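You operate a simulated robot arm through the tools that you are given. There is no shell and no other tool.

The job below is to be done with a simulated robot arm. You get a single attempt, and the scene is never put back.

TASK
Put things in order on the coin bench top. At the end: the grey pot stands where the orange stamp card stood; the green weight stands on top of the black mount; the orange stamp card stands where the green weight stood; the pink stamp card stands where the grey pot stood; whatever was shut is shut again. Leave all else as you found it, and nothing knocked over.

The check looks at the end state, three seconds after you hand in, the way a careful person would. Anything else that was tipped, shoved, dropped, spilled or broken makes it a failure.

THE ROBOT
A 6-joint arm with a two-finger parallel gripper, fixed in place. Base frame: the origin is at the foot of the arm, x ahead of it, y to its left, z up; the work surface is at about z = 0. Lengths are in mm, angles in degrees, forces in N, time in s.
With the tool pointing down near the work surface it reaches from about 140 to 580 mm from the base axis. Its first joint turns from -66.0 to 66.0 degrees. Payload 2.1 kg.
The tool frame sits at the grasp point between the pads (the TCP): z along the fingers, y along the line on which they close. The tips reach 30 mm beyond it. The gripper opens to 94 mm. The fingers are 28 mm wide and 10 mm thick; the gripper's body (50 by 96 mm) begins 55 mm behind the TCP.
Orientation is told as [roll, pitch, yaw] about the base's x, y, z axes, in that order, counted from this pose: with the fingers straight down and closing along the base's y, the tool's x points along the base's -x, its y along +y and its z along -z.

THE INTERFACE
- The arm moves only by the tool step_arm. Its argument "rows" is a list of rows, each a list of 3 entries, a list of its own where there are three numbers: the shift along the tool's x, y, z in units of 100 mm (1.0 is 100 mm), then the turn, a rotation vector about the tool's x, y, z in units of 120 degrees (1.0 is 120 degrees), then the gripper command, from -1 (shut) to 1 (fully open), values between in proportion. In form: [[[dx, dy, dz], [ax, ay, az], fingers], ...]. A call has 1 to 20 rows; each row is the pose to reach, as a shift and turn from the pose commanded when the call began, along the tool's axes at that moment. A call with a number of a shift or a turn outside -1 to 1 is refused whole. Rows are played at 5 a second. More than 50 mm and 8.6 degrees between two rows, or a gripper value outside its range, and nothing of the call is played. Where a pose cannot be reached the arm comes as near as it can. A force on the tool above 40 N (or 10 N above the force at the start of the call, whichever is more), or a blocked arm, ends the call early, and 0.2 s more pass. The fingers move at their own pace (about 72 mm/s each) and stop on an object; they squeeze with about 23 N. The grip force told is the motor's: it shows also when the fingers shut on nothing. Time passes only in rows, and 0.2 s behind the last, so rows that repeat a pose let the fingers close. The reply holds the time, the measured pose of the TCP, the force on the tool along the base axes, the opening and the grip force, in the units named above and with some noise, with the torque about the TCP (base axes, N m) and any sound that the robot's microphone picked up.
- Cameras (640 x 400 px; columns grow to the right, rows downward): "scene" is fixed at [77.9, -392.4, 506.6]; the picture's right is [0.66, -0.75, 0.00], its down [-0.37, -0.33, -0.87] and it looks along [0.65, 0.58, -0.49] (base axes); focal length 307 px, centre (320, 200). "wrist" rides on the gripper at [76, 14, -103] in the tool frame; the picture's right is [-0.18, 0.98, 0.00], its down [-0.75, -0.14, -0.64] and it looks along [-0.63, -0.12, 0.77] (tool axes); focal length 243 px, centre (320, 200). There is no depth. A picture from a camera that has moved, and an enlarged one, comes with that camera's place and axes in the base frame and with its lens. The place of the scene camera against the robot may be out by one fixed shift of up to 25 mm in any direction.
- grab_frame(camera): a new picture of that camera. No time passes.
- close_up(camera, box): a new picture of the part [left, top, right, bottom] of that camera's present view, enlarged. No time passes.
- sign_off(): hands the job in; it is judged then, once.

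Places have to be worked out from the pictures, the camera data and where the tool is seen. Open the gripper and draw the arm clear of the work before you hand the job in, unless the task says otherwise.

The tools are called by a JSON object that holds its "fn" and its "kwargs". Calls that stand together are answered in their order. step_arm: Moves the arm, as the interface text tells. Its arguments: {"type":"object","properties":{"rows":{"type":"array","items":{"type":"array"}}},"required":["rows"]} The other tools are called the same way: grab_frame (camera) takes a picture; close_up (camera, box) takes an enlarged picture of a part of a camera's view; sign_off () hands the job in.

At the start:

```text
time_s: 0.0
eef_pos: [310.2, 94.3, 306.9]
ee_rot: [0.0, 0.1, -0.1]
ft_force: [-0.3, 0.0, -0.1]
moment: [0.0, 0.0, -0.02]
opening: 94.0
grasp_force: 0.0
```

scene: 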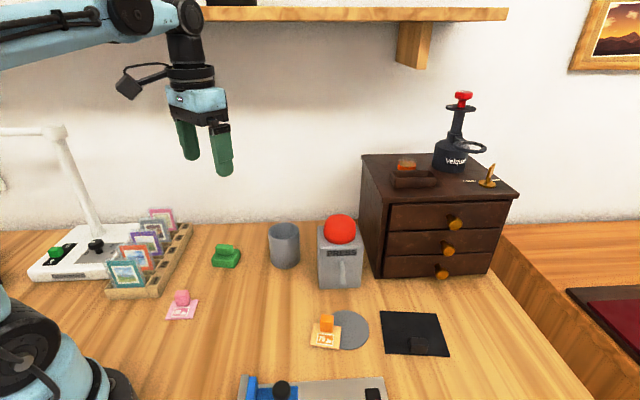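
wrist: 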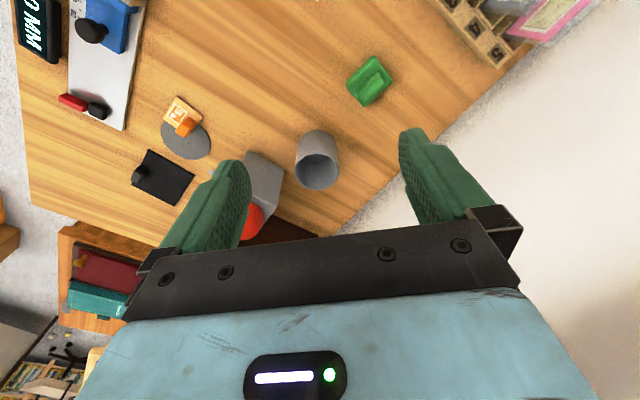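

The pictures show the bench with pink and orange stamp cards, a green weight, a grey pot, a press with a red button, a cabinet, a black pad and more. I'll enlarge the scene to see the details before moving.

{"fn": "close_up", "kwargs": {"camera": "scene", "box": [140, 200, 300, 300]}}

{"fn": "close_up", "kwargs": {"camera": "scene", "box": [300, 280, 460, 380]}}

{"fn": "close_up", "kwargs": {"camera": "scene", "box": [360, 80, 520, 180]}}

{"fn": "close_up", "kwargs": {"camera": "scene", "box": [220, 300, 400, 400]}}

{"fn": "close_up", "kwargs": {"camera": "wrist", "box": [0, 0, 320, 200]}}

{"fn": "close_up", "kwargs": {"camera": "wrist", "box": [260, 0, 580, 200]}}

```text
4.00 times, centred on (220, 250) of scene
camera zoom: at [77.9, -392.4, 506.6], right [0.66, -0.75, 0.0], down [-0.37, -0.33, -0.87], along [0.65, 0.58, -0.49], focal length 1228 px, centre (720, 0)
```

zoom: 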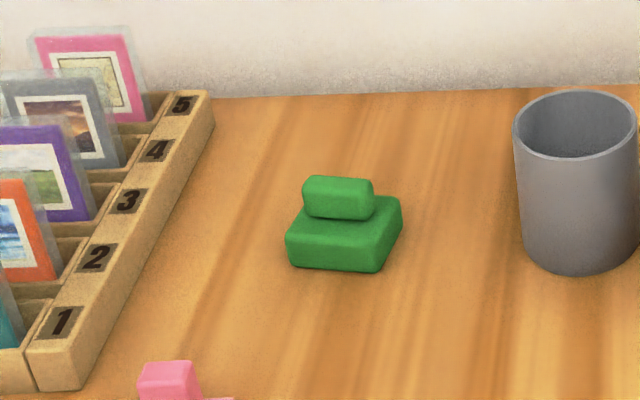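

```text
4.00 times, centred on (380, 330) of scene
camera zoom: at [77.9, -392.4, 506.6], right [0.66, -0.75, 0.0], down [-0.37, -0.33, -0.87], along [0.65, 0.58, -0.49], focal length 1228 px, centre (80, -320)
```

zoom: 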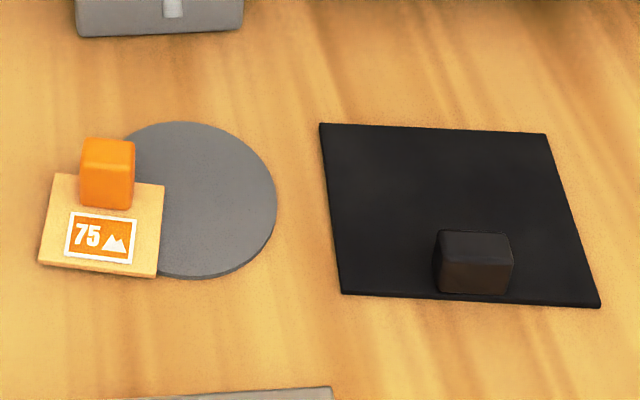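

```text
4.00 times, centred on (440, 130) of scene
camera zoom: at [77.9, -392.4, 506.6], right [0.66, -0.75, 0.0], down [-0.37, -0.33, -0.87], along [0.65, 0.58, -0.49], focal length 1228 px, centre (-160, 480)
```

zoom: 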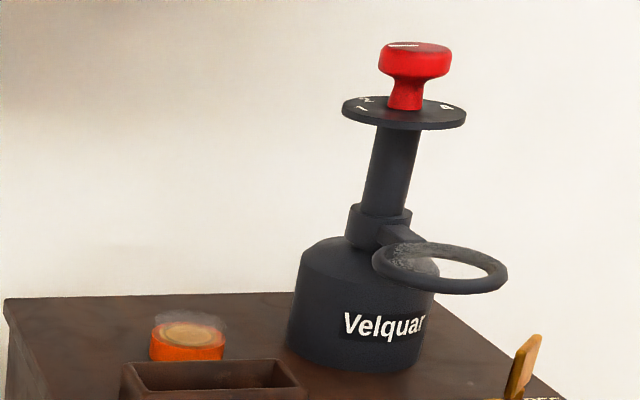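

```text
3.56 times, centred on (310, 350) of scene
camera zoom: at [77.9, -392.4, 506.6], right [0.66, -0.75, 0.0], down [-0.37, -0.33, -0.87], along [0.65, 0.58, -0.49], focal length 1092 px, centre (356, -333)
```

zoom: 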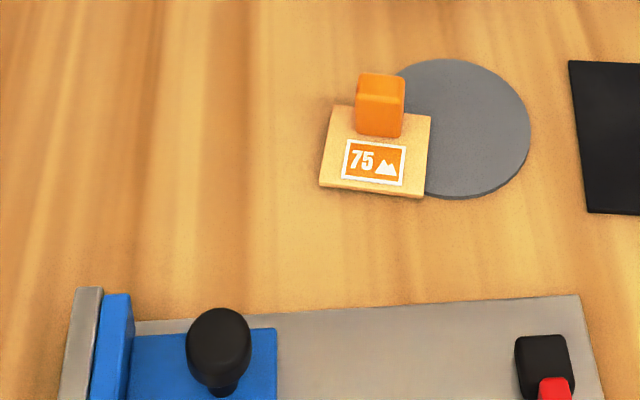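

```text
2.00 times, centred on (160, 100) of wrist
camera zoom: at [235.1, 108.6, 409.9], right [0.18, 0.98, 0.0], down [0.75, -0.14, 0.64], along [0.63, -0.12, -0.77], focal length 485 px, centre (640, 400)
```

zoom: 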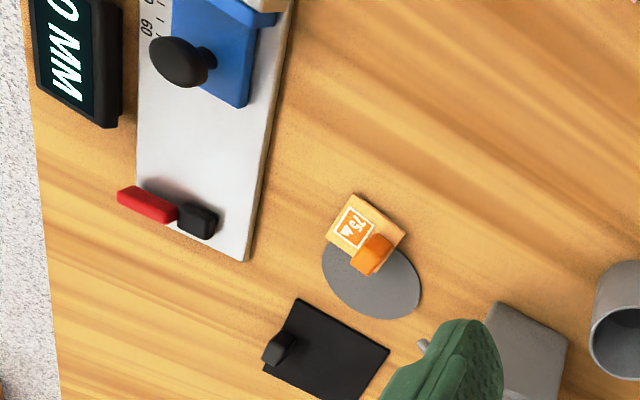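

```text
2.00 times, centred on (420, 100) of wrist
camera zoom: at [235.1, 108.6, 409.9], right [0.18, 0.98, 0.0], down [0.75, -0.14, 0.64], along [0.63, -0.12, -0.77], focal length 485 px, centre (120, 400)
```

zoom: 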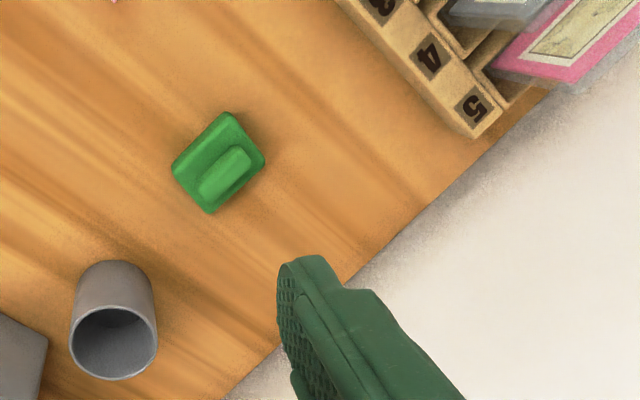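

The orange card overlaps a grey disc, and the black plate with a block at its edge looks like the black mount. I estimate weight ≈ (343,163), pot ≈ (436,64), orange card ≈ (349,-152) and black plate ≈ (449,-255). I'll move the arm high and back toward the right to look more closely with the wrist camera.

{"fn": "step_arm", "kwargs": {"rows": [[[0.15, -0.25, 0.0], [0, 0, 0], 1], [[0.3, -0.5, 0.0], [0, 0, 0], 1], [[0.45, -0.75, 0.0], [0, 0, 0], 1], [[0.6, -1.0, 0.0], [0, 0, 0], 1]]}}

{"fn": "step_arm", "kwargs": {"rows": [[[0.15, -0.25, 0.1], [0, 0, 0], 1], [[0.3, -0.5, 0.2], [0, 0, 0], 1], [[0.45, -0.75, 0.35], [0, 0, 0], 1], [[0.6, -1.0, 0.5], [0, 0, 0], 1]]}}

{"fn": "grab_frame", "kwargs": {"camera": "wrist"}}

```text
time_s: 1.0
eef_pos: [250.9, -5.3, 307.0]
ee_rot: [0.1, 0.0, 0.1]
ft_force: [-0.3, -0.7, -0.6]
moment: [0.0, 0.01, 0.06]
opening: 93.7
grasp_force: 0.0
```

```text
time_s: 2.0
eef_pos: [191.1, -107.4, 258.3]
ee_rot: [0.1, -0.1, 0.1]
ft_force: [-0.3, -0.7, 0.1]
moment: [-0.01, -0.01, 0.04]
opening: 94.0
grasp_force: 0.0
```

```text
taken
camera wrist: at [115.2, -92.4, 361.5], right [0.18, 0.98, 0.0], down [0.75, -0.14, 0.64], along [0.63, -0.12, -0.77], focal length 243 px, centre (320, 200)
```

wrist: 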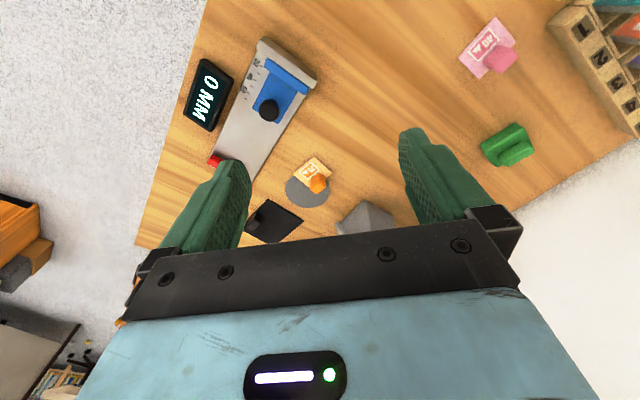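

The wrist view now shows both cards, the weight and the black plate. I'll enlarge the orange card, black plate, pink card and weight areas.

{"fn": "close_up", "kwargs": {"camera": "wrist", "box": [230, 140, 390, 240]}}

{"fn": "close_up", "kwargs": {"camera": "wrist", "box": [420, 0, 640, 180]}}

{"fn": "close_up", "kwargs": {"camera": "wrist", "box": [170, 20, 340, 180]}}

```text
4.00 times, centred on (310, 190) of wrist
camera zoom: at [115.2, -92.4, 361.5], right [0.18, 0.98, 0.0], down [0.75, -0.14, 0.64], along [0.63, -0.12, -0.77], focal length 970 px, centre (360, 240)
```

zoom: 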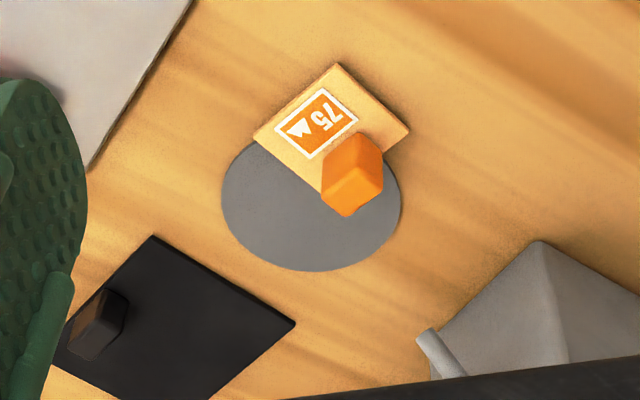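

```text
2.22 times, centred on (530, 90) of wrist
camera zoom: at [115.2, -92.4, 361.5], right [0.18, 0.98, 0.0], down [0.75, -0.14, 0.64], along [0.63, -0.12, -0.77], focal length 539 px, centre (-147, 444)
```

zoom: 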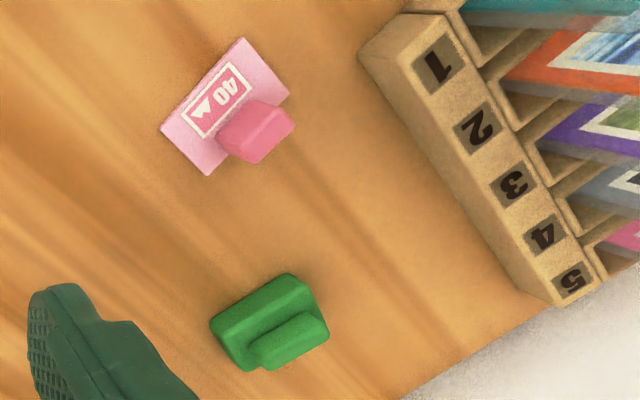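

```text
2.50 times, centred on (255, 100) of wrist
camera zoom: at [115.2, -92.4, 361.5], right [0.18, 0.98, 0.0], down [0.75, -0.14, 0.64], along [0.63, -0.12, -0.77], focal length 606 px, centre (482, 450)
```

zoom: 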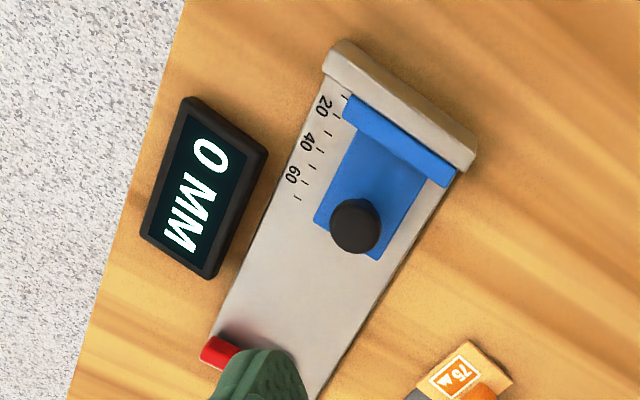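

The orange card sits at about (337,-149), lying partly over the grey disc. I'll go lower for a closer look at how it rests.

{"fn": "step_arm", "kwargs": {"rows": [[[-0.15, 0.0, 0.3], [0, 0, 0], 1], [[-0.3, 0.0, 0.6], [0, 0, 0], 1], [[-0.45, 0.0, 0.9], [0, 0, 0], 1], [[-0.5, 0.0, 1.0], [0, 0, 0], 1], [[-0.5, 0.0, 1.0], [0, 0, 0], 1]]}}

{"fn": "grab_frame", "kwargs": {"camera": "wrist"}}

{"fn": "close_up", "kwargs": {"camera": "wrist", "box": [240, 120, 400, 220]}}

{"fn": "grab_frame", "kwargs": {"camera": "scene"}}

```text
time_s: 3.2
eef_pos: [243.6, -106.1, 158.2]
ee_rot: [-0.1, 0.1, 0.0]
ft_force: [0.6, 0.0, -0.3]
moment: [0.0, 0.01, -0.01]
opening: 94.1
grasp_force: 0.1
```

```text
taken
camera wrist: at [166.3, -91.9, 260.7], right [0.18, 0.98, 0.0], down [0.75, -0.14, 0.64], along [0.63, -0.12, -0.77], focal length 243 px, centre (320, 200)
```

wrist: 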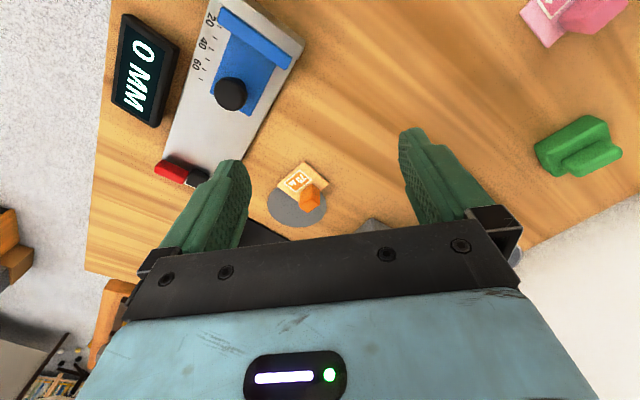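

```text
4.00 times, centred on (320, 170) of wrist
camera zoom: at [166.3, -91.9, 260.7], right [0.18, 0.98, 0.0], down [0.75, -0.14, 0.64], along [0.63, -0.12, -0.77], focal length 970 px, centre (320, 320)
```

zoom: 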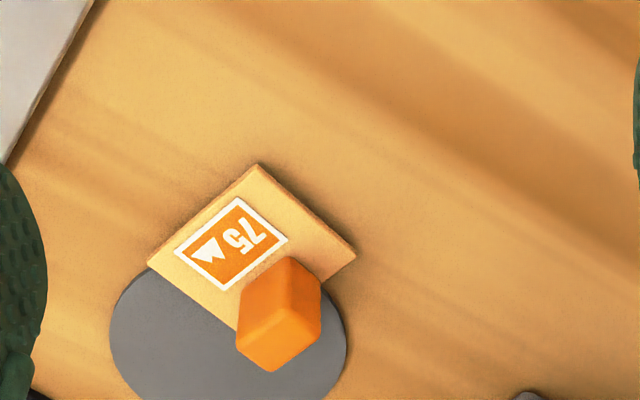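

```text
taken
```

scene: 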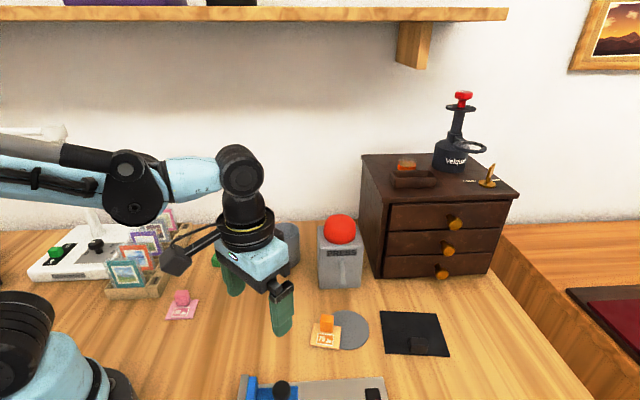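

The orange card is centred near (346,-149), its short axis yawed about 31°, with the block on its far edge. I'll go back up and over to the weight at about (345,162), turning the gripper so the fingers close across its handle bar.

{"fn": "step_arm", "kwargs": {"rows": [[[0, 0, -0.4], [0, 0, 0], 1], [[0, 0, -0.8], [0, 0, 0], 1], [[-0.1, 0.3, -1.0], [0, 0, 0], 1], [[-0.3, 0.65, -1.0], [0, 0, 0], 1], [[-0.5, 1.0, -1.0], [0, 0, 0], 1]]}}

{"fn": "step_arm", "kwargs": {"rows": [[[-0.15, 0.35, 0], [0, 0, 0], 1], [[-0.3, 0.7, 0], [0, 0, 0], 1], [[-0.5, 1.0, 0], [0, 0, 0], 1]]}}

{"fn": "step_arm", "kwargs": {"rows": [[[0, 0.1, 0.05], [0, 0, 0.065], 1], [[0, 0.2, 0.1], [0, 0, 0.13], 1], [[0, 0.3, 0.2], [0, 0, 0.195], 1], [[0, 0.4, 0.3], [0, 0, 0.26], 1], [[0, 0.5, 0.4], [0, 0, 0.325], 1], [[0, 0.6, 0.5], [0, 0, 0.39], 1], [[0, 0.7, 0.5], [0, 0, 0.45], 1], [[0, 0.7, 0.5], [0, 0, 0.45], 1]]}}

{"fn": "grab_frame", "kwargs": {"camera": "wrist"}}

{"fn": "grab_frame", "kwargs": {"camera": "scene"}}

```text
time_s: 4.4
eef_pos: [291.2, -4.4, 258.8]
ee_rot: [-0.1, 0.0, 0.0]
ft_force: [-0.2, 0.3, 0.7]
moment: [-0.02, -0.02, -0.02]
opening: 93.9
grasp_force: 0.1
```

```text
time_s: 5.2
eef_pos: [340.8, 92.8, 258.3]
ee_rot: [0.0, 0.0, 0.0]
ft_force: [-0.7, 0.4, 0.5]
moment: [-0.02, 0.01, -0.02]
opening: 93.9
grasp_force: 0.1
```

```text
time_s: 7.0
eef_pos: [341.2, 164.6, 206.8]
ee_rot: [0.0, 0.0, -54.0]
ft_force: [0.0, -0.7, 0.4]
moment: [0.0, -0.01, 0.02]
opening: 94.1
grasp_force: 0.2
```

```text
taken
camera wrist: at [308.1, 234.3, 309.4], right [0.9, 0.43, 0.0], down [0.33, -0.69, 0.64], along [0.28, -0.58, -0.77], focal length 243 px, centre (320, 200)
```

wrist: 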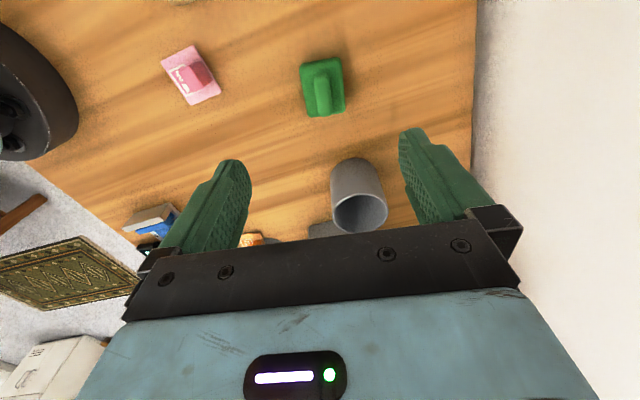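

```text
taken
```

scene: 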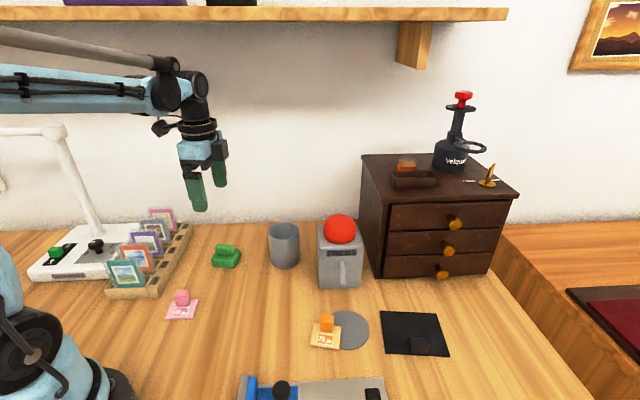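

{"fn": "close_up", "kwargs": {"camera": "wrist", "box": [270, 40, 390, 130]}}

{"fn": "close_up", "kwargs": {"camera": "wrist", "box": [140, 20, 260, 120]}}

{"fn": "close_up", "kwargs": {"camera": "wrist", "box": [290, 140, 410, 240]}}

```text
4.44 times, centred on (330, 85) of wrist
camera zoom: at [308.1, 234.3, 309.4], right [0.9, 0.43, 0.0], down [0.33, -0.69, 0.64], along [0.28, -0.58, -0.77], focal length 1078 px, centre (276, 711)
```

zoom: 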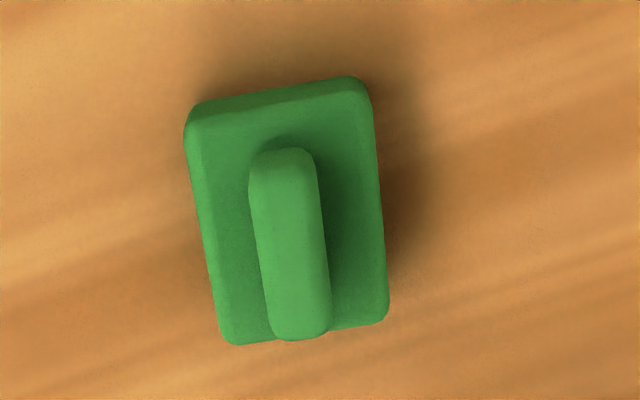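

```text
4.00 times, centred on (200, 70) of wrist
camera zoom: at [308.1, 234.3, 309.4], right [0.9, 0.43, 0.0], down [0.33, -0.69, 0.64], along [0.28, -0.58, -0.77], focal length 970 px, centre (800, 720)
```

zoom: 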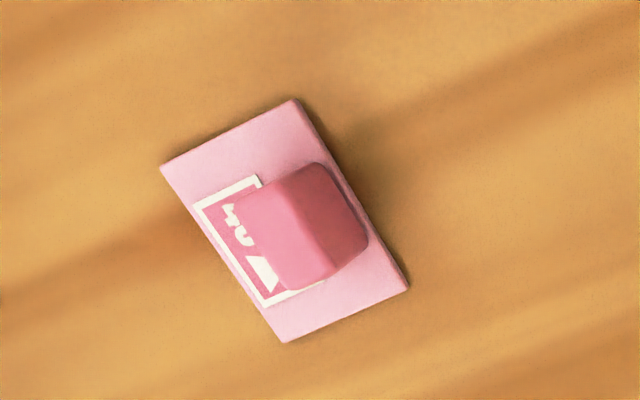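

```text
4.00 times, centred on (350, 190) of wrist
camera zoom: at [308.1, 234.3, 309.4], right [0.9, 0.43, 0.0], down [0.33, -0.69, 0.64], along [0.28, -0.58, -0.77], focal length 970 px, centre (200, 240)
```

zoom: 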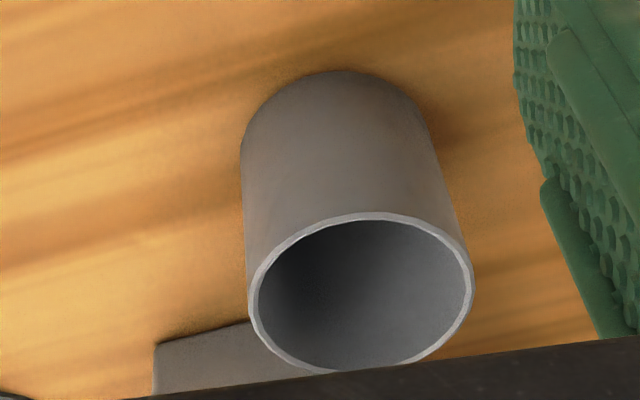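

The weight's centre is near (348,161), about 40×54 mm, with its bar running at about -57° so the current yaw of -54° nearly fits. I'll descend partway, centred over the bar, and look again.

{"fn": "step_arm", "kwargs": {"rows": [[[-0.03, 0.01, 0.2], [0, 0, 0.0], 1], [[-0.07, 0.02, 0.4], [0, 0, 0.01], 1], [[-0.07, 0.02, 0.6], [0, 0, 0.01], 1], [[-0.07, 0.02, 0.8], [0, 0, 0.01], 1], [[-0.07, 0.02, 0.95], [0, 0, 0.01], 1], [[-0.07, 0.02, 0.95], [0, 0, 0.01], 1]]}}

{"fn": "grab_frame", "kwargs": {"camera": "wrist"}}

{"fn": "close_up", "kwargs": {"camera": "scene", "box": [160, 180, 300, 280]}}

```text
time_s: 8.4
eef_pos: [347.1, 160.5, 111.4]
ee_rot: [0.0, -0.1, -55.3]
ft_force: [-0.1, 0.1, 0.3]
moment: [0.01, 0.01, 0.04]
opening: 94.1
grasp_force: 0.1
```

```text
taken
camera wrist: at [314.7, 230.6, 214.5], right [0.91, 0.41, 0.0], down [0.31, -0.7, 0.64], along [0.26, -0.58, -0.77], focal length 243 px, centre (320, 200)
```

wrist: 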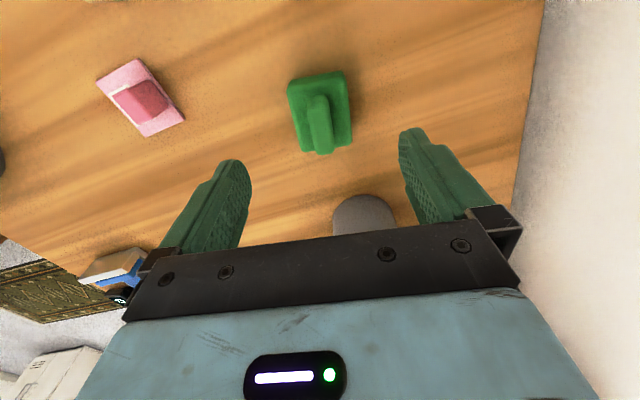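

```text
4.00 times, centred on (230, 230) of scene
camera zoom: at [77.9, -392.4, 506.6], right [0.66, -0.75, 0.0], down [-0.37, -0.33, -0.87], along [0.65, 0.58, -0.49], focal length 1228 px, centre (680, 80)
```

zoom: 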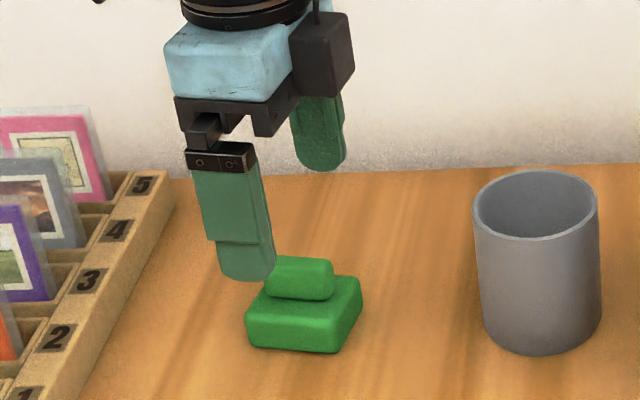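

The bar looks centred under the tool. I'll enlarge the wrist view to judge the weight's heights before closing on it.

{"fn": "close_up", "kwargs": {"camera": "wrist", "box": [240, 50, 400, 150]}}

{"fn": "close_up", "kwargs": {"camera": "scene", "box": [200, 235, 248, 265]}}

```text
4.00 times, centred on (320, 100) of wrist
camera zoom: at [314.7, 230.6, 214.5], right [0.91, 0.41, 0.0], down [0.31, -0.7, 0.64], along [0.26, -0.58, -0.77], focal length 970 px, centre (320, 600)
```

zoom: 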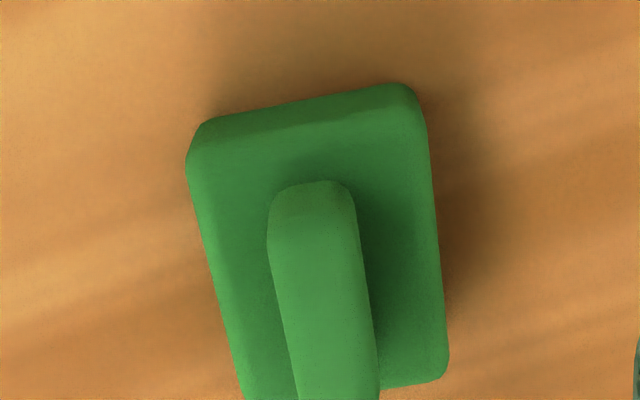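

```text
13.33 times, centred on (224, 250) of scene
camera zoom: at [77.9, -392.4, 506.6], right [0.66, -0.75, 0.0], down [-0.37, -0.33, -0.87], along [0.65, 0.58, -0.49], focal length 4094 px, centre (1600, -467)
```

zoom: 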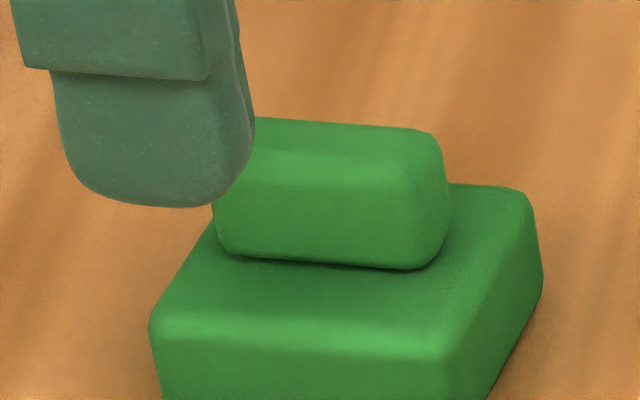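

The weight looks about 36 mm tall, with the base top near z 19 and the bar near 16 mm tall. I'll lower the TCP to about z 58 with the fingers open and check the clearance.

{"fn": "step_arm", "kwargs": {"rows": [[[0, 0, 0.15], [0, 0, 0.012], 0.6], [[0, 0, 0.3], [0, 0, 0.012], 0.2], [[0, 0, 0.45], [0, 0, 0.012], 0.0], [[0, 0, 0.53], [0, 0, 0.012], -0.2], [[0, 0, 0.53], [0, 0, 0.012], -0.2]]}}

{"fn": "close_up", "kwargs": {"camera": "scene", "box": [176, 210, 272, 270]}}

{"fn": "close_up", "kwargs": {"camera": "wrist", "box": [220, 80, 440, 220]}}

```text
time_s: 9.6
eef_pos: [346.0, 159.4, 57.7]
ee_rot: [0.1, 0.0, -56.6]
ft_force: [-0.6, -0.1, 0.4]
moment: [-0.03, 0.0, -0.02]
opening: 37.6
grasp_force: 0.1
```

```text
6.67 times, centred on (224, 240) of scene
camera zoom: at [77.9, -392.4, 506.6], right [0.66, -0.75, 0.0], down [-0.37, -0.33, -0.87], along [0.65, 0.58, -0.49], focal length 2047 px, centre (960, -67)
```

zoom: 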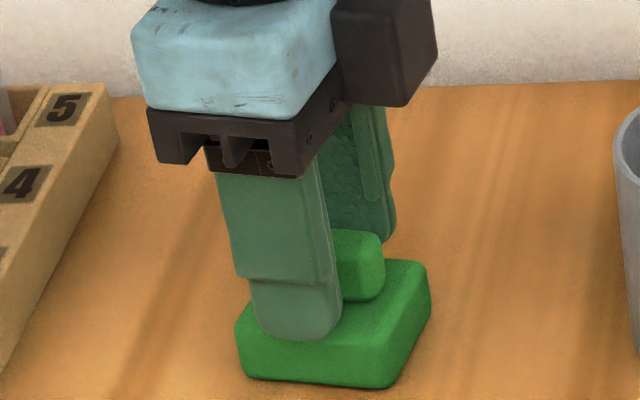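

```text
2.86 times, centred on (330, 150) of wrist
camera zoom: at [315.8, 231.1, 161.9], right [0.92, 0.39, 0.0], down [0.3, -0.71, 0.64], along [0.25, -0.59, -0.77], focal length 693 px, centre (291, 343)
```

zoom: 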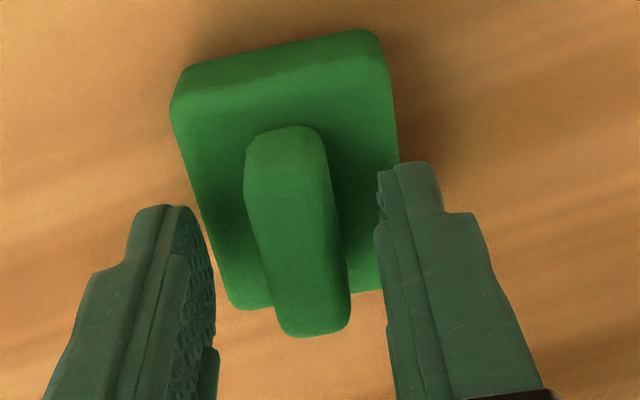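

The fingers straddle the bar with tips about 7 mm above the base top. I'll lower 4 mm more and close.

{"fn": "step_arm", "kwargs": {"rows": [[[0, 0, 0.04], [0, 0, 0], -0.2], [[0, 0, 0.04], [0, 0, 0], -0.5], [[0, 0, 0.04], [0, 0, 0], -1], [[0, 0, 0.04], [0, 0, 0], -1], [[0, 0, 0.04], [0, 0, 0], -1], [[0, 0, 0.04], [0, 0, 0], -1]]}}

{"fn": "close_up", "kwargs": {"camera": "scene", "box": [176, 210, 272, 270]}}

{"fn": "close_up", "kwargs": {"camera": "wrist", "box": [220, 80, 440, 220]}}

```text
time_s: 10.6
eef_pos: [347.0, 160.2, 55.1]
ee_rot: [0.2, -0.1, -56.5]
ft_force: [2.0, 0.5, 9.4]
moment: [-0.11, 0.14, 0.11]
opening: 15.6
grasp_force: 22.7
stopped in row 4: the force on the tool passed its limit at 41 N (the readings are from after the stop); the commanded pose is now the measured one
```

```text
6.67 times, centred on (224, 240) of scene
camera zoom: at [77.8, -392.5, 506.6], right [0.66, -0.75, 0.0], down [-0.37, -0.33, -0.87], along [0.65, 0.58, -0.49], focal length 2047 px, centre (960, -67)
```

zoom: 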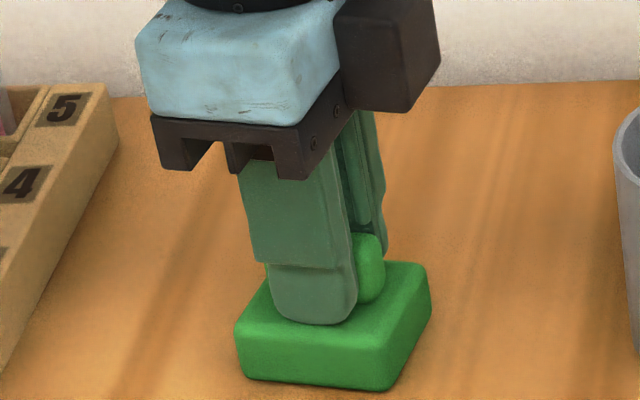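

```text
2.86 times, centred on (330, 150) of wrist
camera zoom: at [316.6, 231.6, 158.8], right [0.92, 0.39, 0.0], down [0.3, -0.71, 0.64], along [0.25, -0.59, -0.77], focal length 693 px, centre (291, 343)
```

zoom: 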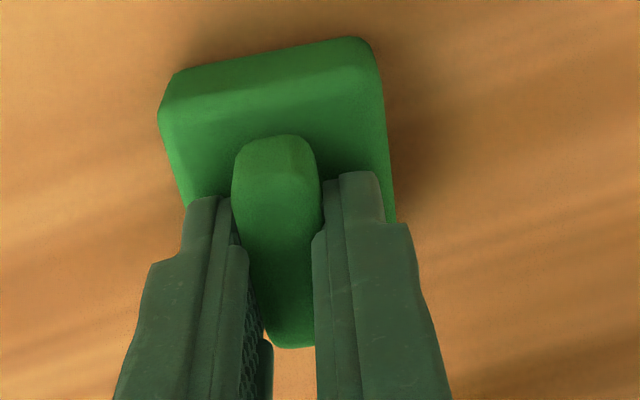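

The bar is gripped (opening 15.6 mm, grip 22.7 N), with a brief force spike from the tips touching the base top. I'll lift gently and check the load.

{"fn": "step_arm", "kwargs": {"rows": [[[0, 0, -0.03], [0, 0, 0], -1], [[0, 0, -0.1], [0, 0, 0], -1], [[0, 0, -0.25], [0, 0, 0], -1], [[0, 0, -0.5], [0, 0, 0], -1], [[0, 0, -0.8], [0, 0, 0], -1], [[0, 0, -0.8], [0, 0, 0], -1]]}}

{"fn": "close_up", "kwargs": {"camera": "scene", "box": [160, 150, 320, 250]}}

{"fn": "grab_frame", "kwargs": {"camera": "wrist"}}

```text
time_s: 12.0
eef_pos: [346.3, 159.5, 135.5]
ee_rot: [0.1, 0.1, -56.5]
ft_force: [0.0, -0.2, -3.4]
moment: [-0.02, 0.02, -0.01]
opening: 15.5
grasp_force: 23.0
```

```text
4.00 times, centred on (240, 200) of scene
camera zoom: at [77.9, -392.4, 506.6], right [0.66, -0.75, 0.0], down [-0.37, -0.33, -0.87], along [0.65, 0.58, -0.49], focal length 1228 px, centre (640, 200)
```

zoom: 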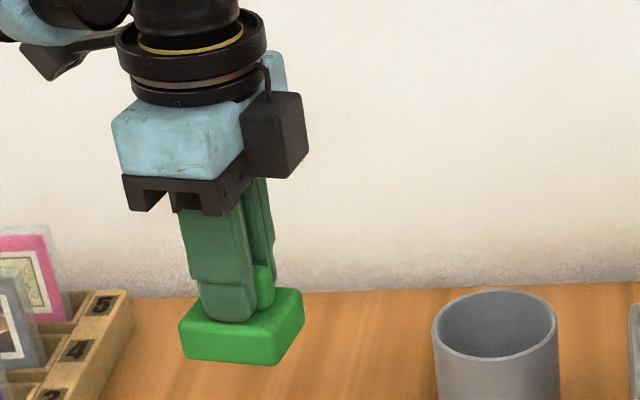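

```text
taken
camera wrist: at [316.0, 231.0, 238.2], right [0.92, 0.39, 0.0], down [0.3, -0.71, 0.64], along [0.25, -0.59, -0.77], focal length 243 px, centre (320, 200)
```

wrist: 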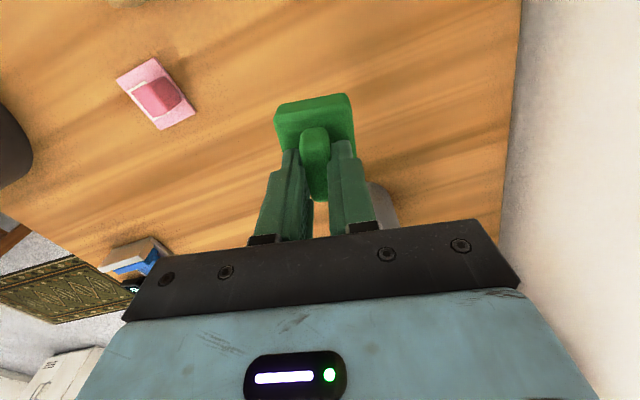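

The weight is held level, about 350 g. I'll raise it and carry it along x≈300, well clear of the pot and press, toward the black mount.

{"fn": "step_arm", "kwargs": {"rows": [[[0, 0, -0.35], [0, 0, 0], -1], [[0, 0, -0.7], [0, 0, 0], -1], [[-0.14, -0.28, -0.7], [0, 0, 0], -1], [[-0.28, -0.55, -0.7], [0, 0, 0], -1], [[-0.413, -0.825, -0.7], [0, 0, 0], -1]]}}

{"fn": "step_arm", "kwargs": {"rows": [[[-0.28, -0.18, 0], [0, 0, 0], -1], [[-0.55, -0.37, 0], [0, 0, 0], -1], [[-0.834, -0.552, 0], [0, 0, 0], -1]]}}

{"fn": "step_arm", "kwargs": {"rows": [[[-0.28, -0.18, 0], [0, 0, 0], -1], [[-0.55, -0.37, 0], [0, 0, 0], -1], [[-0.834, -0.552, 0], [0, 0, -0.042], -1], [[-0.834, -0.552, 0], [0, 0, -0.042], -1]]}}

{"fn": "grab_frame", "kwargs": {"camera": "wrist"}}

{"fn": "grab_frame", "kwargs": {"camera": "scene"}}

```text
time_s: 13.2
eef_pos: [300.6, 80.5, 205.0]
ee_rot: [0.1, 0.0, -56.5]
ft_force: [-0.2, 0.8, -3.2]
moment: [0.01, -0.02, 0.0]
opening: 15.8
grasp_force: 22.9
```

```text
time_s: 14.0
eef_pos: [300.7, -20.9, 204.8]
ee_rot: [0.1, 0.0, -56.5]
ft_force: [0.2, -0.4, -4.4]
moment: [-0.02, 0.0, 0.02]
opening: 15.6
grasp_force: 23.0
```

```text
time_s: 15.0
eef_pos: [298.1, -121.0, 205.9]
ee_rot: [0.1, 0.0, -51.5]
ft_force: [-0.2, 0.9, -4.2]
moment: [-0.01, 0.0, -0.02]
opening: 15.9
grasp_force: 23.2
```

```text
taken
camera wrist: at [262.1, -51.6, 308.6], right [0.88, 0.47, 0.0], down [0.36, -0.68, 0.64], along [0.3, -0.57, -0.77], focal length 243 px, centre (320, 200)
```

wrist: 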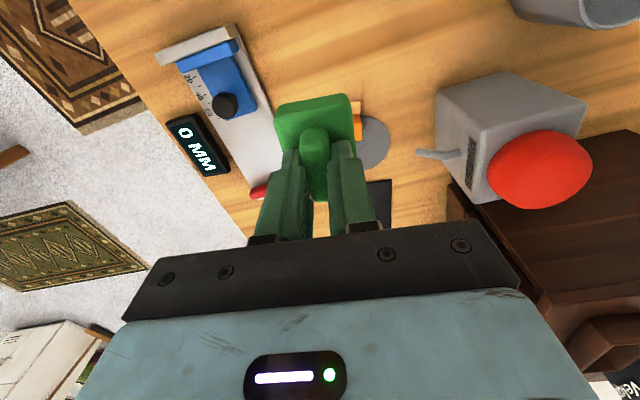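

```text
taken
```

scene: 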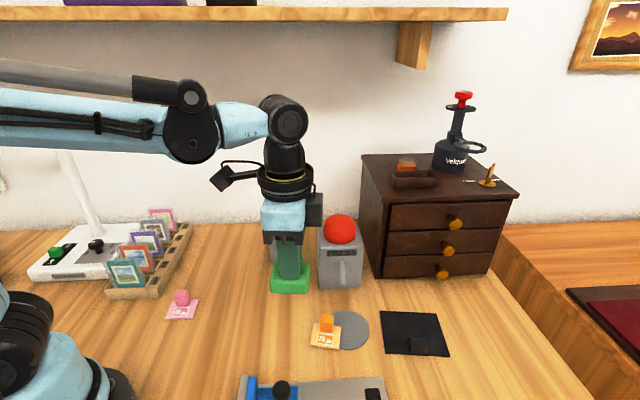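

The gripper is at (298,-121), with the mount still ahead and the press and cabinet off to the side. I'll carry on at height toward a point above the mount.

{"fn": "step_arm", "kwargs": {"rows": [[[-0.23, 0.055, 0], [0, 0, 0], -1], [[-0.46, 0.11, 0], [0, 0, 0], -1], [[-0.691, 0.166, 0], [0, 0, 0], -1]]}}

{"fn": "step_arm", "kwargs": {"rows": [[[-0.23, 0.055, 0], [0, 0, 0], -1], [[-0.46, 0.11, 0], [0, 0, 0], -1], [[-0.691, 0.166, 0], [0, 0, 0], -1]]}}

{"fn": "grab_frame", "kwargs": {"camera": "wrist"}}

{"fn": "grab_frame", "kwargs": {"camera": "scene"}}

```text
time_s: 15.8
eef_pos: [356.0, -163.8, 206.6]
ee_rot: [0.1, 0.1, -51.5]
ft_force: [-0.3, -0.3, -4.0]
moment: [-0.01, 0.03, 0.02]
opening: 15.8
grasp_force: 22.9
```

```text
time_s: 16.6
eef_pos: [411.3, -208.3, 204.8]
ee_rot: [0.1, 0.1, -51.5]
ft_force: [-0.7, 0.6, -5.4]
moment: [-0.03, 0.02, -0.01]
opening: 15.7
grasp_force: 22.8
```

```text
taken
camera wrist: at [375.4, -139.9, 307.7], right [0.88, 0.47, 0.0], down [0.36, -0.68, 0.64], along [0.3, -0.57, -0.77], focal length 243 px, centre (320, 200)
```

wrist: 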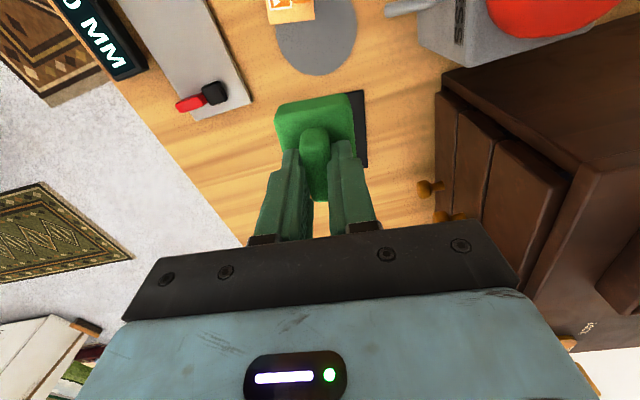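

```text
taken
```

scene: 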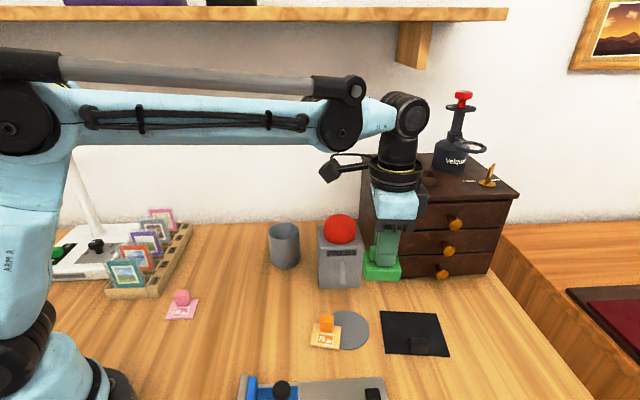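

The visible plate edge gives corners near (459,-191) and (525,-277), so the plate is about 87×108 mm, with its block on the near-left edge. I'll move over the free area at (463.6,-256) and lower the weight to about 65 mm above the plate.

{"fn": "step_arm", "kwargs": {"rows": [[[-0.23, 0.035, 0], [0, 0, 0], -1], [[-0.46, 0.07, 0], [0, 0, 0], -1], [[-0.699, 0.112, 0], [0, 0, 0], -1], [[-0.699, 0.112, 0.3], [0, 0, 0], -1], [[-0.699, 0.112, 0.6], [0, 0, 0], -1], [[-0.699, 0.112, 0.85], [0, 0, 0], -1], [[-0.699, 0.112, 0.85], [0, 0, 0], -1]]}}

{"fn": "grab_frame", "kwargs": {"camera": "wrist"}}

{"fn": "close_up", "kwargs": {"camera": "scene", "box": [340, 270, 500, 370]}}

```text
time_s: 18.2
eef_pos: [465.0, -255.0, 121.1]
ee_rot: [0.0, 0.0, -51.4]
ft_force: [0.1, 0.2, -4.4]
moment: [0.01, 0.0, 0.04]
opening: 15.6
grasp_force: 23.0
```

```text
taken
camera wrist: at [426.9, -186.0, 223.8], right [0.88, 0.47, 0.0], down [0.36, -0.68, 0.64], along [0.3, -0.57, -0.77], focal length 243 px, centre (320, 200)
```

wrist: 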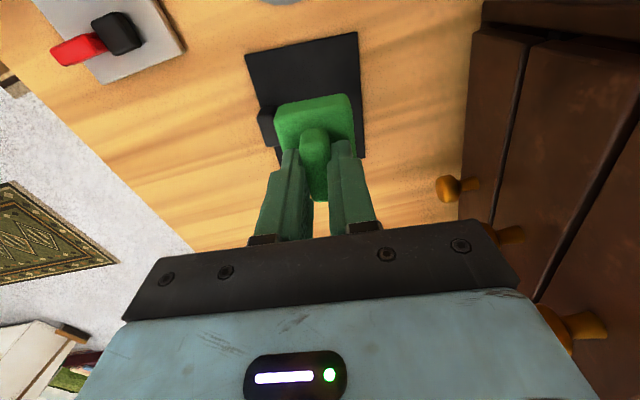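

```text
4.00 times, centred on (420, 320) of scene
camera zoom: at [77.9, -392.5, 506.6], right [0.66, -0.75, 0.0], down [-0.37, -0.33, -0.87], along [0.65, 0.58, -0.49], focal length 1228 px, centre (-80, -280)
```

zoom: 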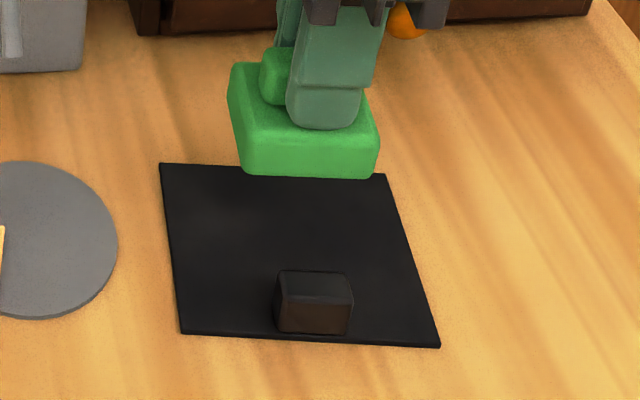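

The TCP is at (465,-255), right over the centre of the free area between the block and the far edge. I'll lower to just above the plate.

{"fn": "step_arm", "kwargs": {"rows": [[[0, 0, 0.2], [0, 0, 0.005], -1], [[0, 0, 0.4], [0, 0, 0.005], -1], [[0, 0, 0.5], [0, 0, 0.005], -1], [[0, 0, 0.56], [0, 0, 0.005], -1], [[0, 0, 0.56], [0, 0, 0.005], -1]]}}

{"fn": "close_up", "kwargs": {"camera": "scene", "box": [340, 270, 500, 370]}}

{"fn": "close_up", "kwargs": {"camera": "wrist", "box": [200, 20, 440, 170]}}

```text
time_s: 19.4
eef_pos: [465.8, -254.2, 63.8]
ee_rot: [0.1, 0.0, -52.0]
ft_force: [0.2, 0.0, -3.9]
moment: [0.02, 0.0, 0.01]
opening: 15.8
grasp_force: 23.0
```

```text
4.00 times, centred on (420, 320) of scene
camera zoom: at [77.9, -392.5, 506.6], right [0.66, -0.75, 0.0], down [-0.37, -0.33, -0.87], along [0.65, 0.58, -0.49], focal length 1228 px, centre (-80, -280)
```

zoom: 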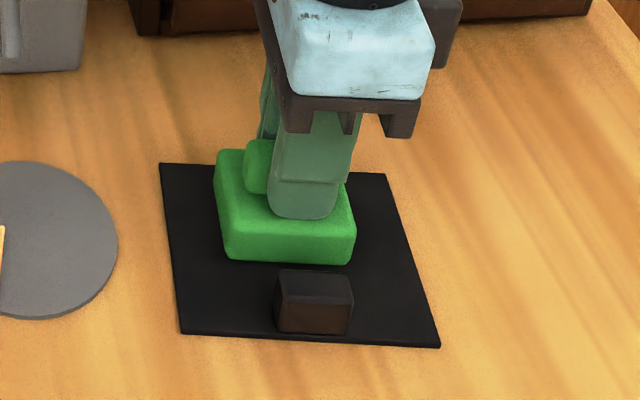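

```text
2.67 times, centred on (320, 95) of wrist
camera zoom: at [428.8, -185.4, 166.6], right [0.89, 0.46, 0.0], down [0.35, -0.68, 0.64], along [0.3, -0.57, -0.77], focal length 647 px, centre (320, 480)
```

zoom: 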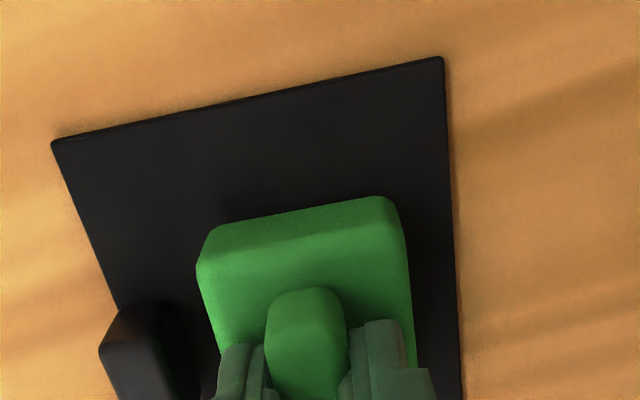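

The weight hovers a few mm above the plate, clear of the block. I'll lower in fine steps until contact shows in the force.

{"fn": "step_arm", "kwargs": {"rows": [[[0, 0, 0.015], [0, 0, 0], -1], [[0, 0, 0.025], [0, 0, 0], -1], [[0, 0, 0.035], [0, 0, 0], -1], [[0, 0, 0.035], [0, 0, 0], -1]]}}

```text
time_s: 20.4
eef_pos: [465.1, -254.7, 60.1]
ee_rot: [0.1, 0.0, -52.0]
ft_force: [0.1, 0.8, -4.3]
moment: [-0.01, 0.0, 0.0]
opening: 15.9
grasp_force: 22.6
```

No contact yet at z 60.1, so I'll go down another 1–2 mm.

{"fn": "step_arm", "kwargs": {"rows": [[[0, 0, 0.007], [0, 0, 0], -1], [[0, 0, 0.014], [0, 0, 0], -1], [[0, 0, 0.014], [0, 0, 0], -1]]}}

```text
time_s: 21.2
eef_pos: [465.4, -255.7, 59.6]
ee_rot: [0.1, 0.0, -52.1]
ft_force: [-0.6, 0.2, -3.4]
moment: [0.01, -0.01, 0.03]
opening: 15.7
grasp_force: 23.4
```

{"fn": "step_arm", "kwargs": {"rows": [[[0, 0, 0.007], [0, 0, 0], -1], [[0, 0, 0.014], [0, 0, 0], -1], [[0, 0, 0.014], [0, 0, 0], -1]]}}

{"fn": "close_up", "kwargs": {"camera": "scene", "box": [380, 300, 444, 340]}}

```text
time_s: 22.0
eef_pos: [465.2, -254.9, 58.5]
ee_rot: [0.0, -0.2, -52.1]
ft_force: [0.7, -0.3, 33.1]
moment: [-0.06, 0.17, 0.0]
opening: 15.8
grasp_force: 23.4
```

```text
10.00 times, centred on (412, 320) of scene
camera zoom: at [77.7, -392.4, 506.7], right [0.66, -0.75, 0.0], down [-0.37, -0.33, -0.87], along [0.65, 0.58, -0.49], focal length 3070 px, centre (-600, -1000)
```

zoom: 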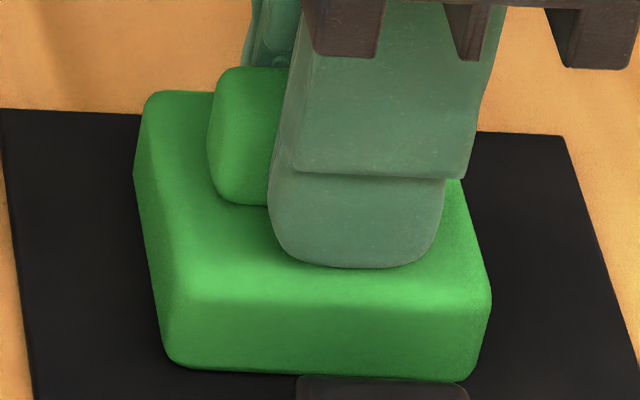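

Contact is made at z 58.5 with 33 N, so I'll ease up about 1 mm, open the fingers moderately, then rise straight up.

{"fn": "step_arm", "kwargs": {"rows": [[[0, 0, -0.008], [0, 0, 0], -1], [[0, 0, -0.008], [0, 0, 0], -0.6], [[0, 0, -0.008], [0, 0, 0], -0.4], [[0, 0, -0.008], [0, 0, 0], -0.25], [[0, 0, -0.008], [0, 0, 0], -0.25], [[0, 0, -0.1], [0, 0, 0], -0.25], [[0, 0, -0.3], [0, 0, 0], -0.25], [[0, 0, -0.6], [0, 0, 0], -0.25], [[0, 0, -0.95], [0, 0, 0], -0.25], [[0, 0, -0.95], [0, 0, 0], -0.25]]}}

{"fn": "grab_frame", "kwargs": {"camera": "wrist"}}

{"fn": "close_up", "kwargs": {"camera": "scene", "box": [340, 270, 500, 370]}}

```text
time_s: 24.2
eef_pos: [461.9, -255.8, 153.9]
ee_rot: [0.1, 0.1, -52.1]
ft_force: [-0.7, -0.2, 0.3]
moment: [0.01, 0.0, -0.02]
opening: 35.2
grasp_force: 0.1
```

```text
taken
camera wrist: at [426.8, -186.8, 256.4], right [0.89, 0.46, 0.0], down [0.35, -0.68, 0.64], along [0.3, -0.57, -0.77], focal length 243 px, centre (320, 200)
```

wrist: 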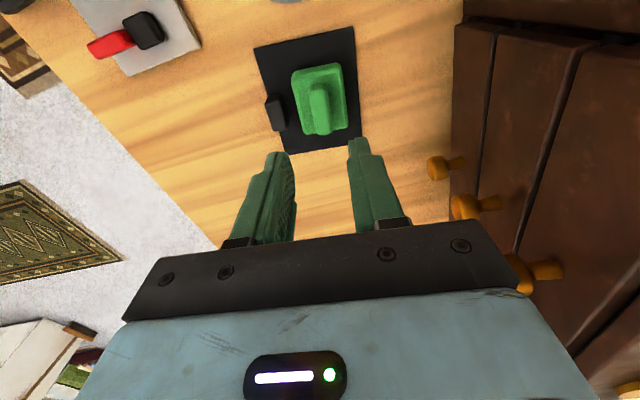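

```text
4.00 times, centred on (420, 320) of scene
camera zoom: at [77.9, -392.4, 506.6], right [0.66, -0.75, 0.0], down [-0.37, -0.33, -0.87], along [0.65, 0.58, -0.49], focal length 1228 px, centre (-80, -280)
```

zoom: 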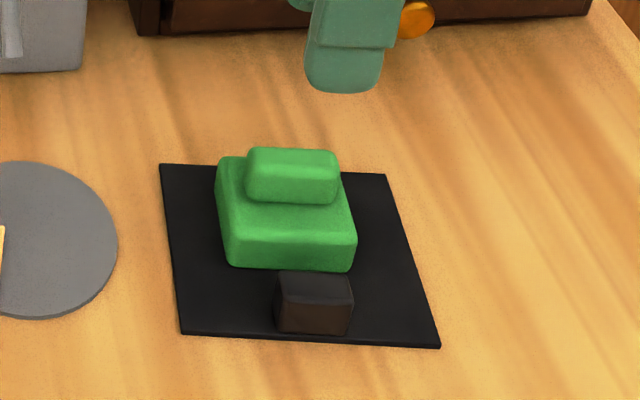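

The weight now stands on the mount, clear of its block. Next is the orange card: I'll rise and go over its block at roughly (357,-143), turning to yaw about -58 so the fingers close along the card's short axis.

{"fn": "step_arm", "kwargs": {"rows": [[[0, 0, -0.2], [0, 0, 0], -0.25], [[0.1, 0, -0.4], [0, 0, 0], -0.04], [[0.4, -0.03, -0.4], [0, 0, 0], -0.04], [[0.761, -0.065, -0.4], [0, 0, 0], -0.04]]}}

{"fn": "step_arm", "kwargs": {"rows": [[[0.25, -0.02, 0.1], [0, 0, 0.025], -0.04], [[0.5, -0.04, 0.3], [0, 0, 0.05], -0.04], [[0.761, -0.065, 0.5], [0, 0, 0.05], -0.04], [[0.761, -0.065, 0.5], [0, 0, 0.05], -0.04]]}}

{"fn": "grab_frame", "kwargs": {"camera": "wrist"}}

{"fn": "close_up", "kwargs": {"camera": "wrist", "box": [240, 40, 400, 140]}}

{"fn": "close_up", "kwargs": {"camera": "scene", "box": [264, 280, 392, 360]}}

```text
time_s: 25.2
eef_pos: [414.8, -198.7, 194.2]
ee_rot: [0.2, -0.1, -52.2]
ft_force: [-0.1, -0.3, 0.3]
moment: [0.02, 0.0, -0.01]
opening: 45.2
grasp_force: 0.1
```

```text
time_s: 26.2
eef_pos: [360.1, -143.1, 143.4]
ee_rot: [0.1, 0.0, -58.1]
ft_force: [0.3, 0.7, 0.4]
moment: [-0.01, 0.07, 0.01]
opening: 45.2
grasp_force: 0.1
```

```text
taken
camera wrist: at [332.6, -70.2, 245.8], right [0.93, 0.36, 0.0], down [0.28, -0.72, 0.64], along [0.23, -0.6, -0.77], focal length 243 px, centre (320, 200)
```

wrist: 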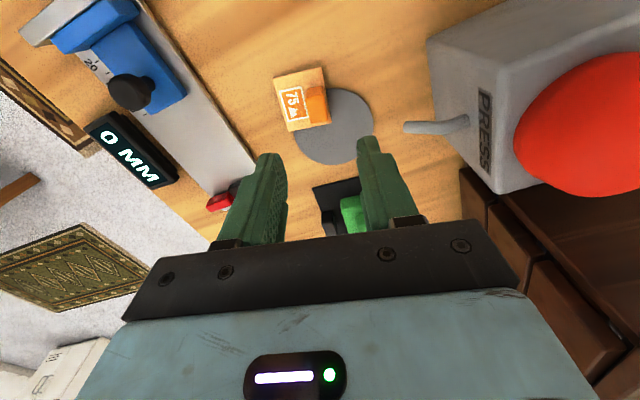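

```text
4.00 times, centred on (320, 90) of wrist
camera zoom: at [332.6, -70.2, 245.8], right [0.93, 0.36, 0.0], down [0.28, -0.72, 0.64], along [0.23, -0.6, -0.77], focal length 970 px, centre (320, 640)
```

zoom: 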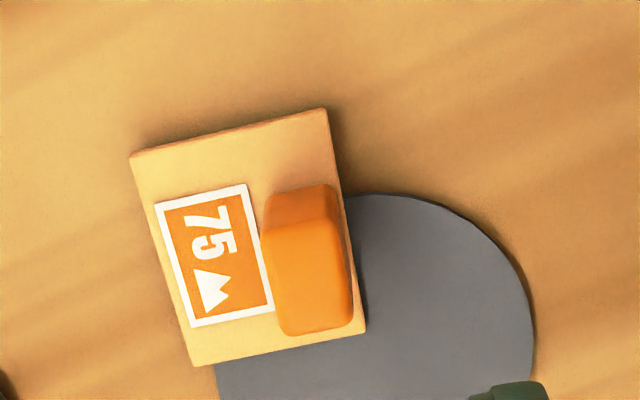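

```text
5.00 times, centred on (328, 320) of scene
camera zoom: at [77.8, -392.4, 506.6], right [0.66, -0.75, 0.0], down [-0.37, -0.33, -0.87], along [0.65, 0.58, -0.49], focal length 1535 px, centre (280, -400)
```

zoom: 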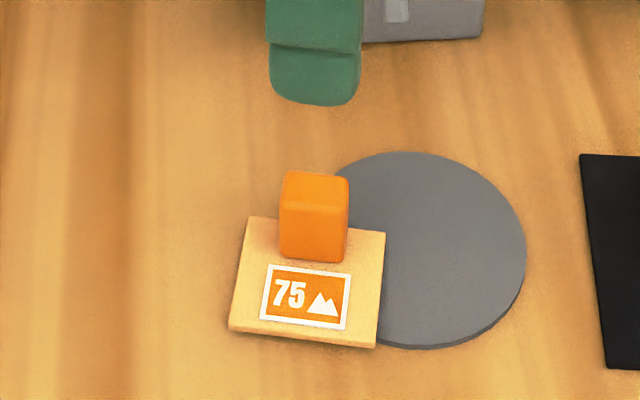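

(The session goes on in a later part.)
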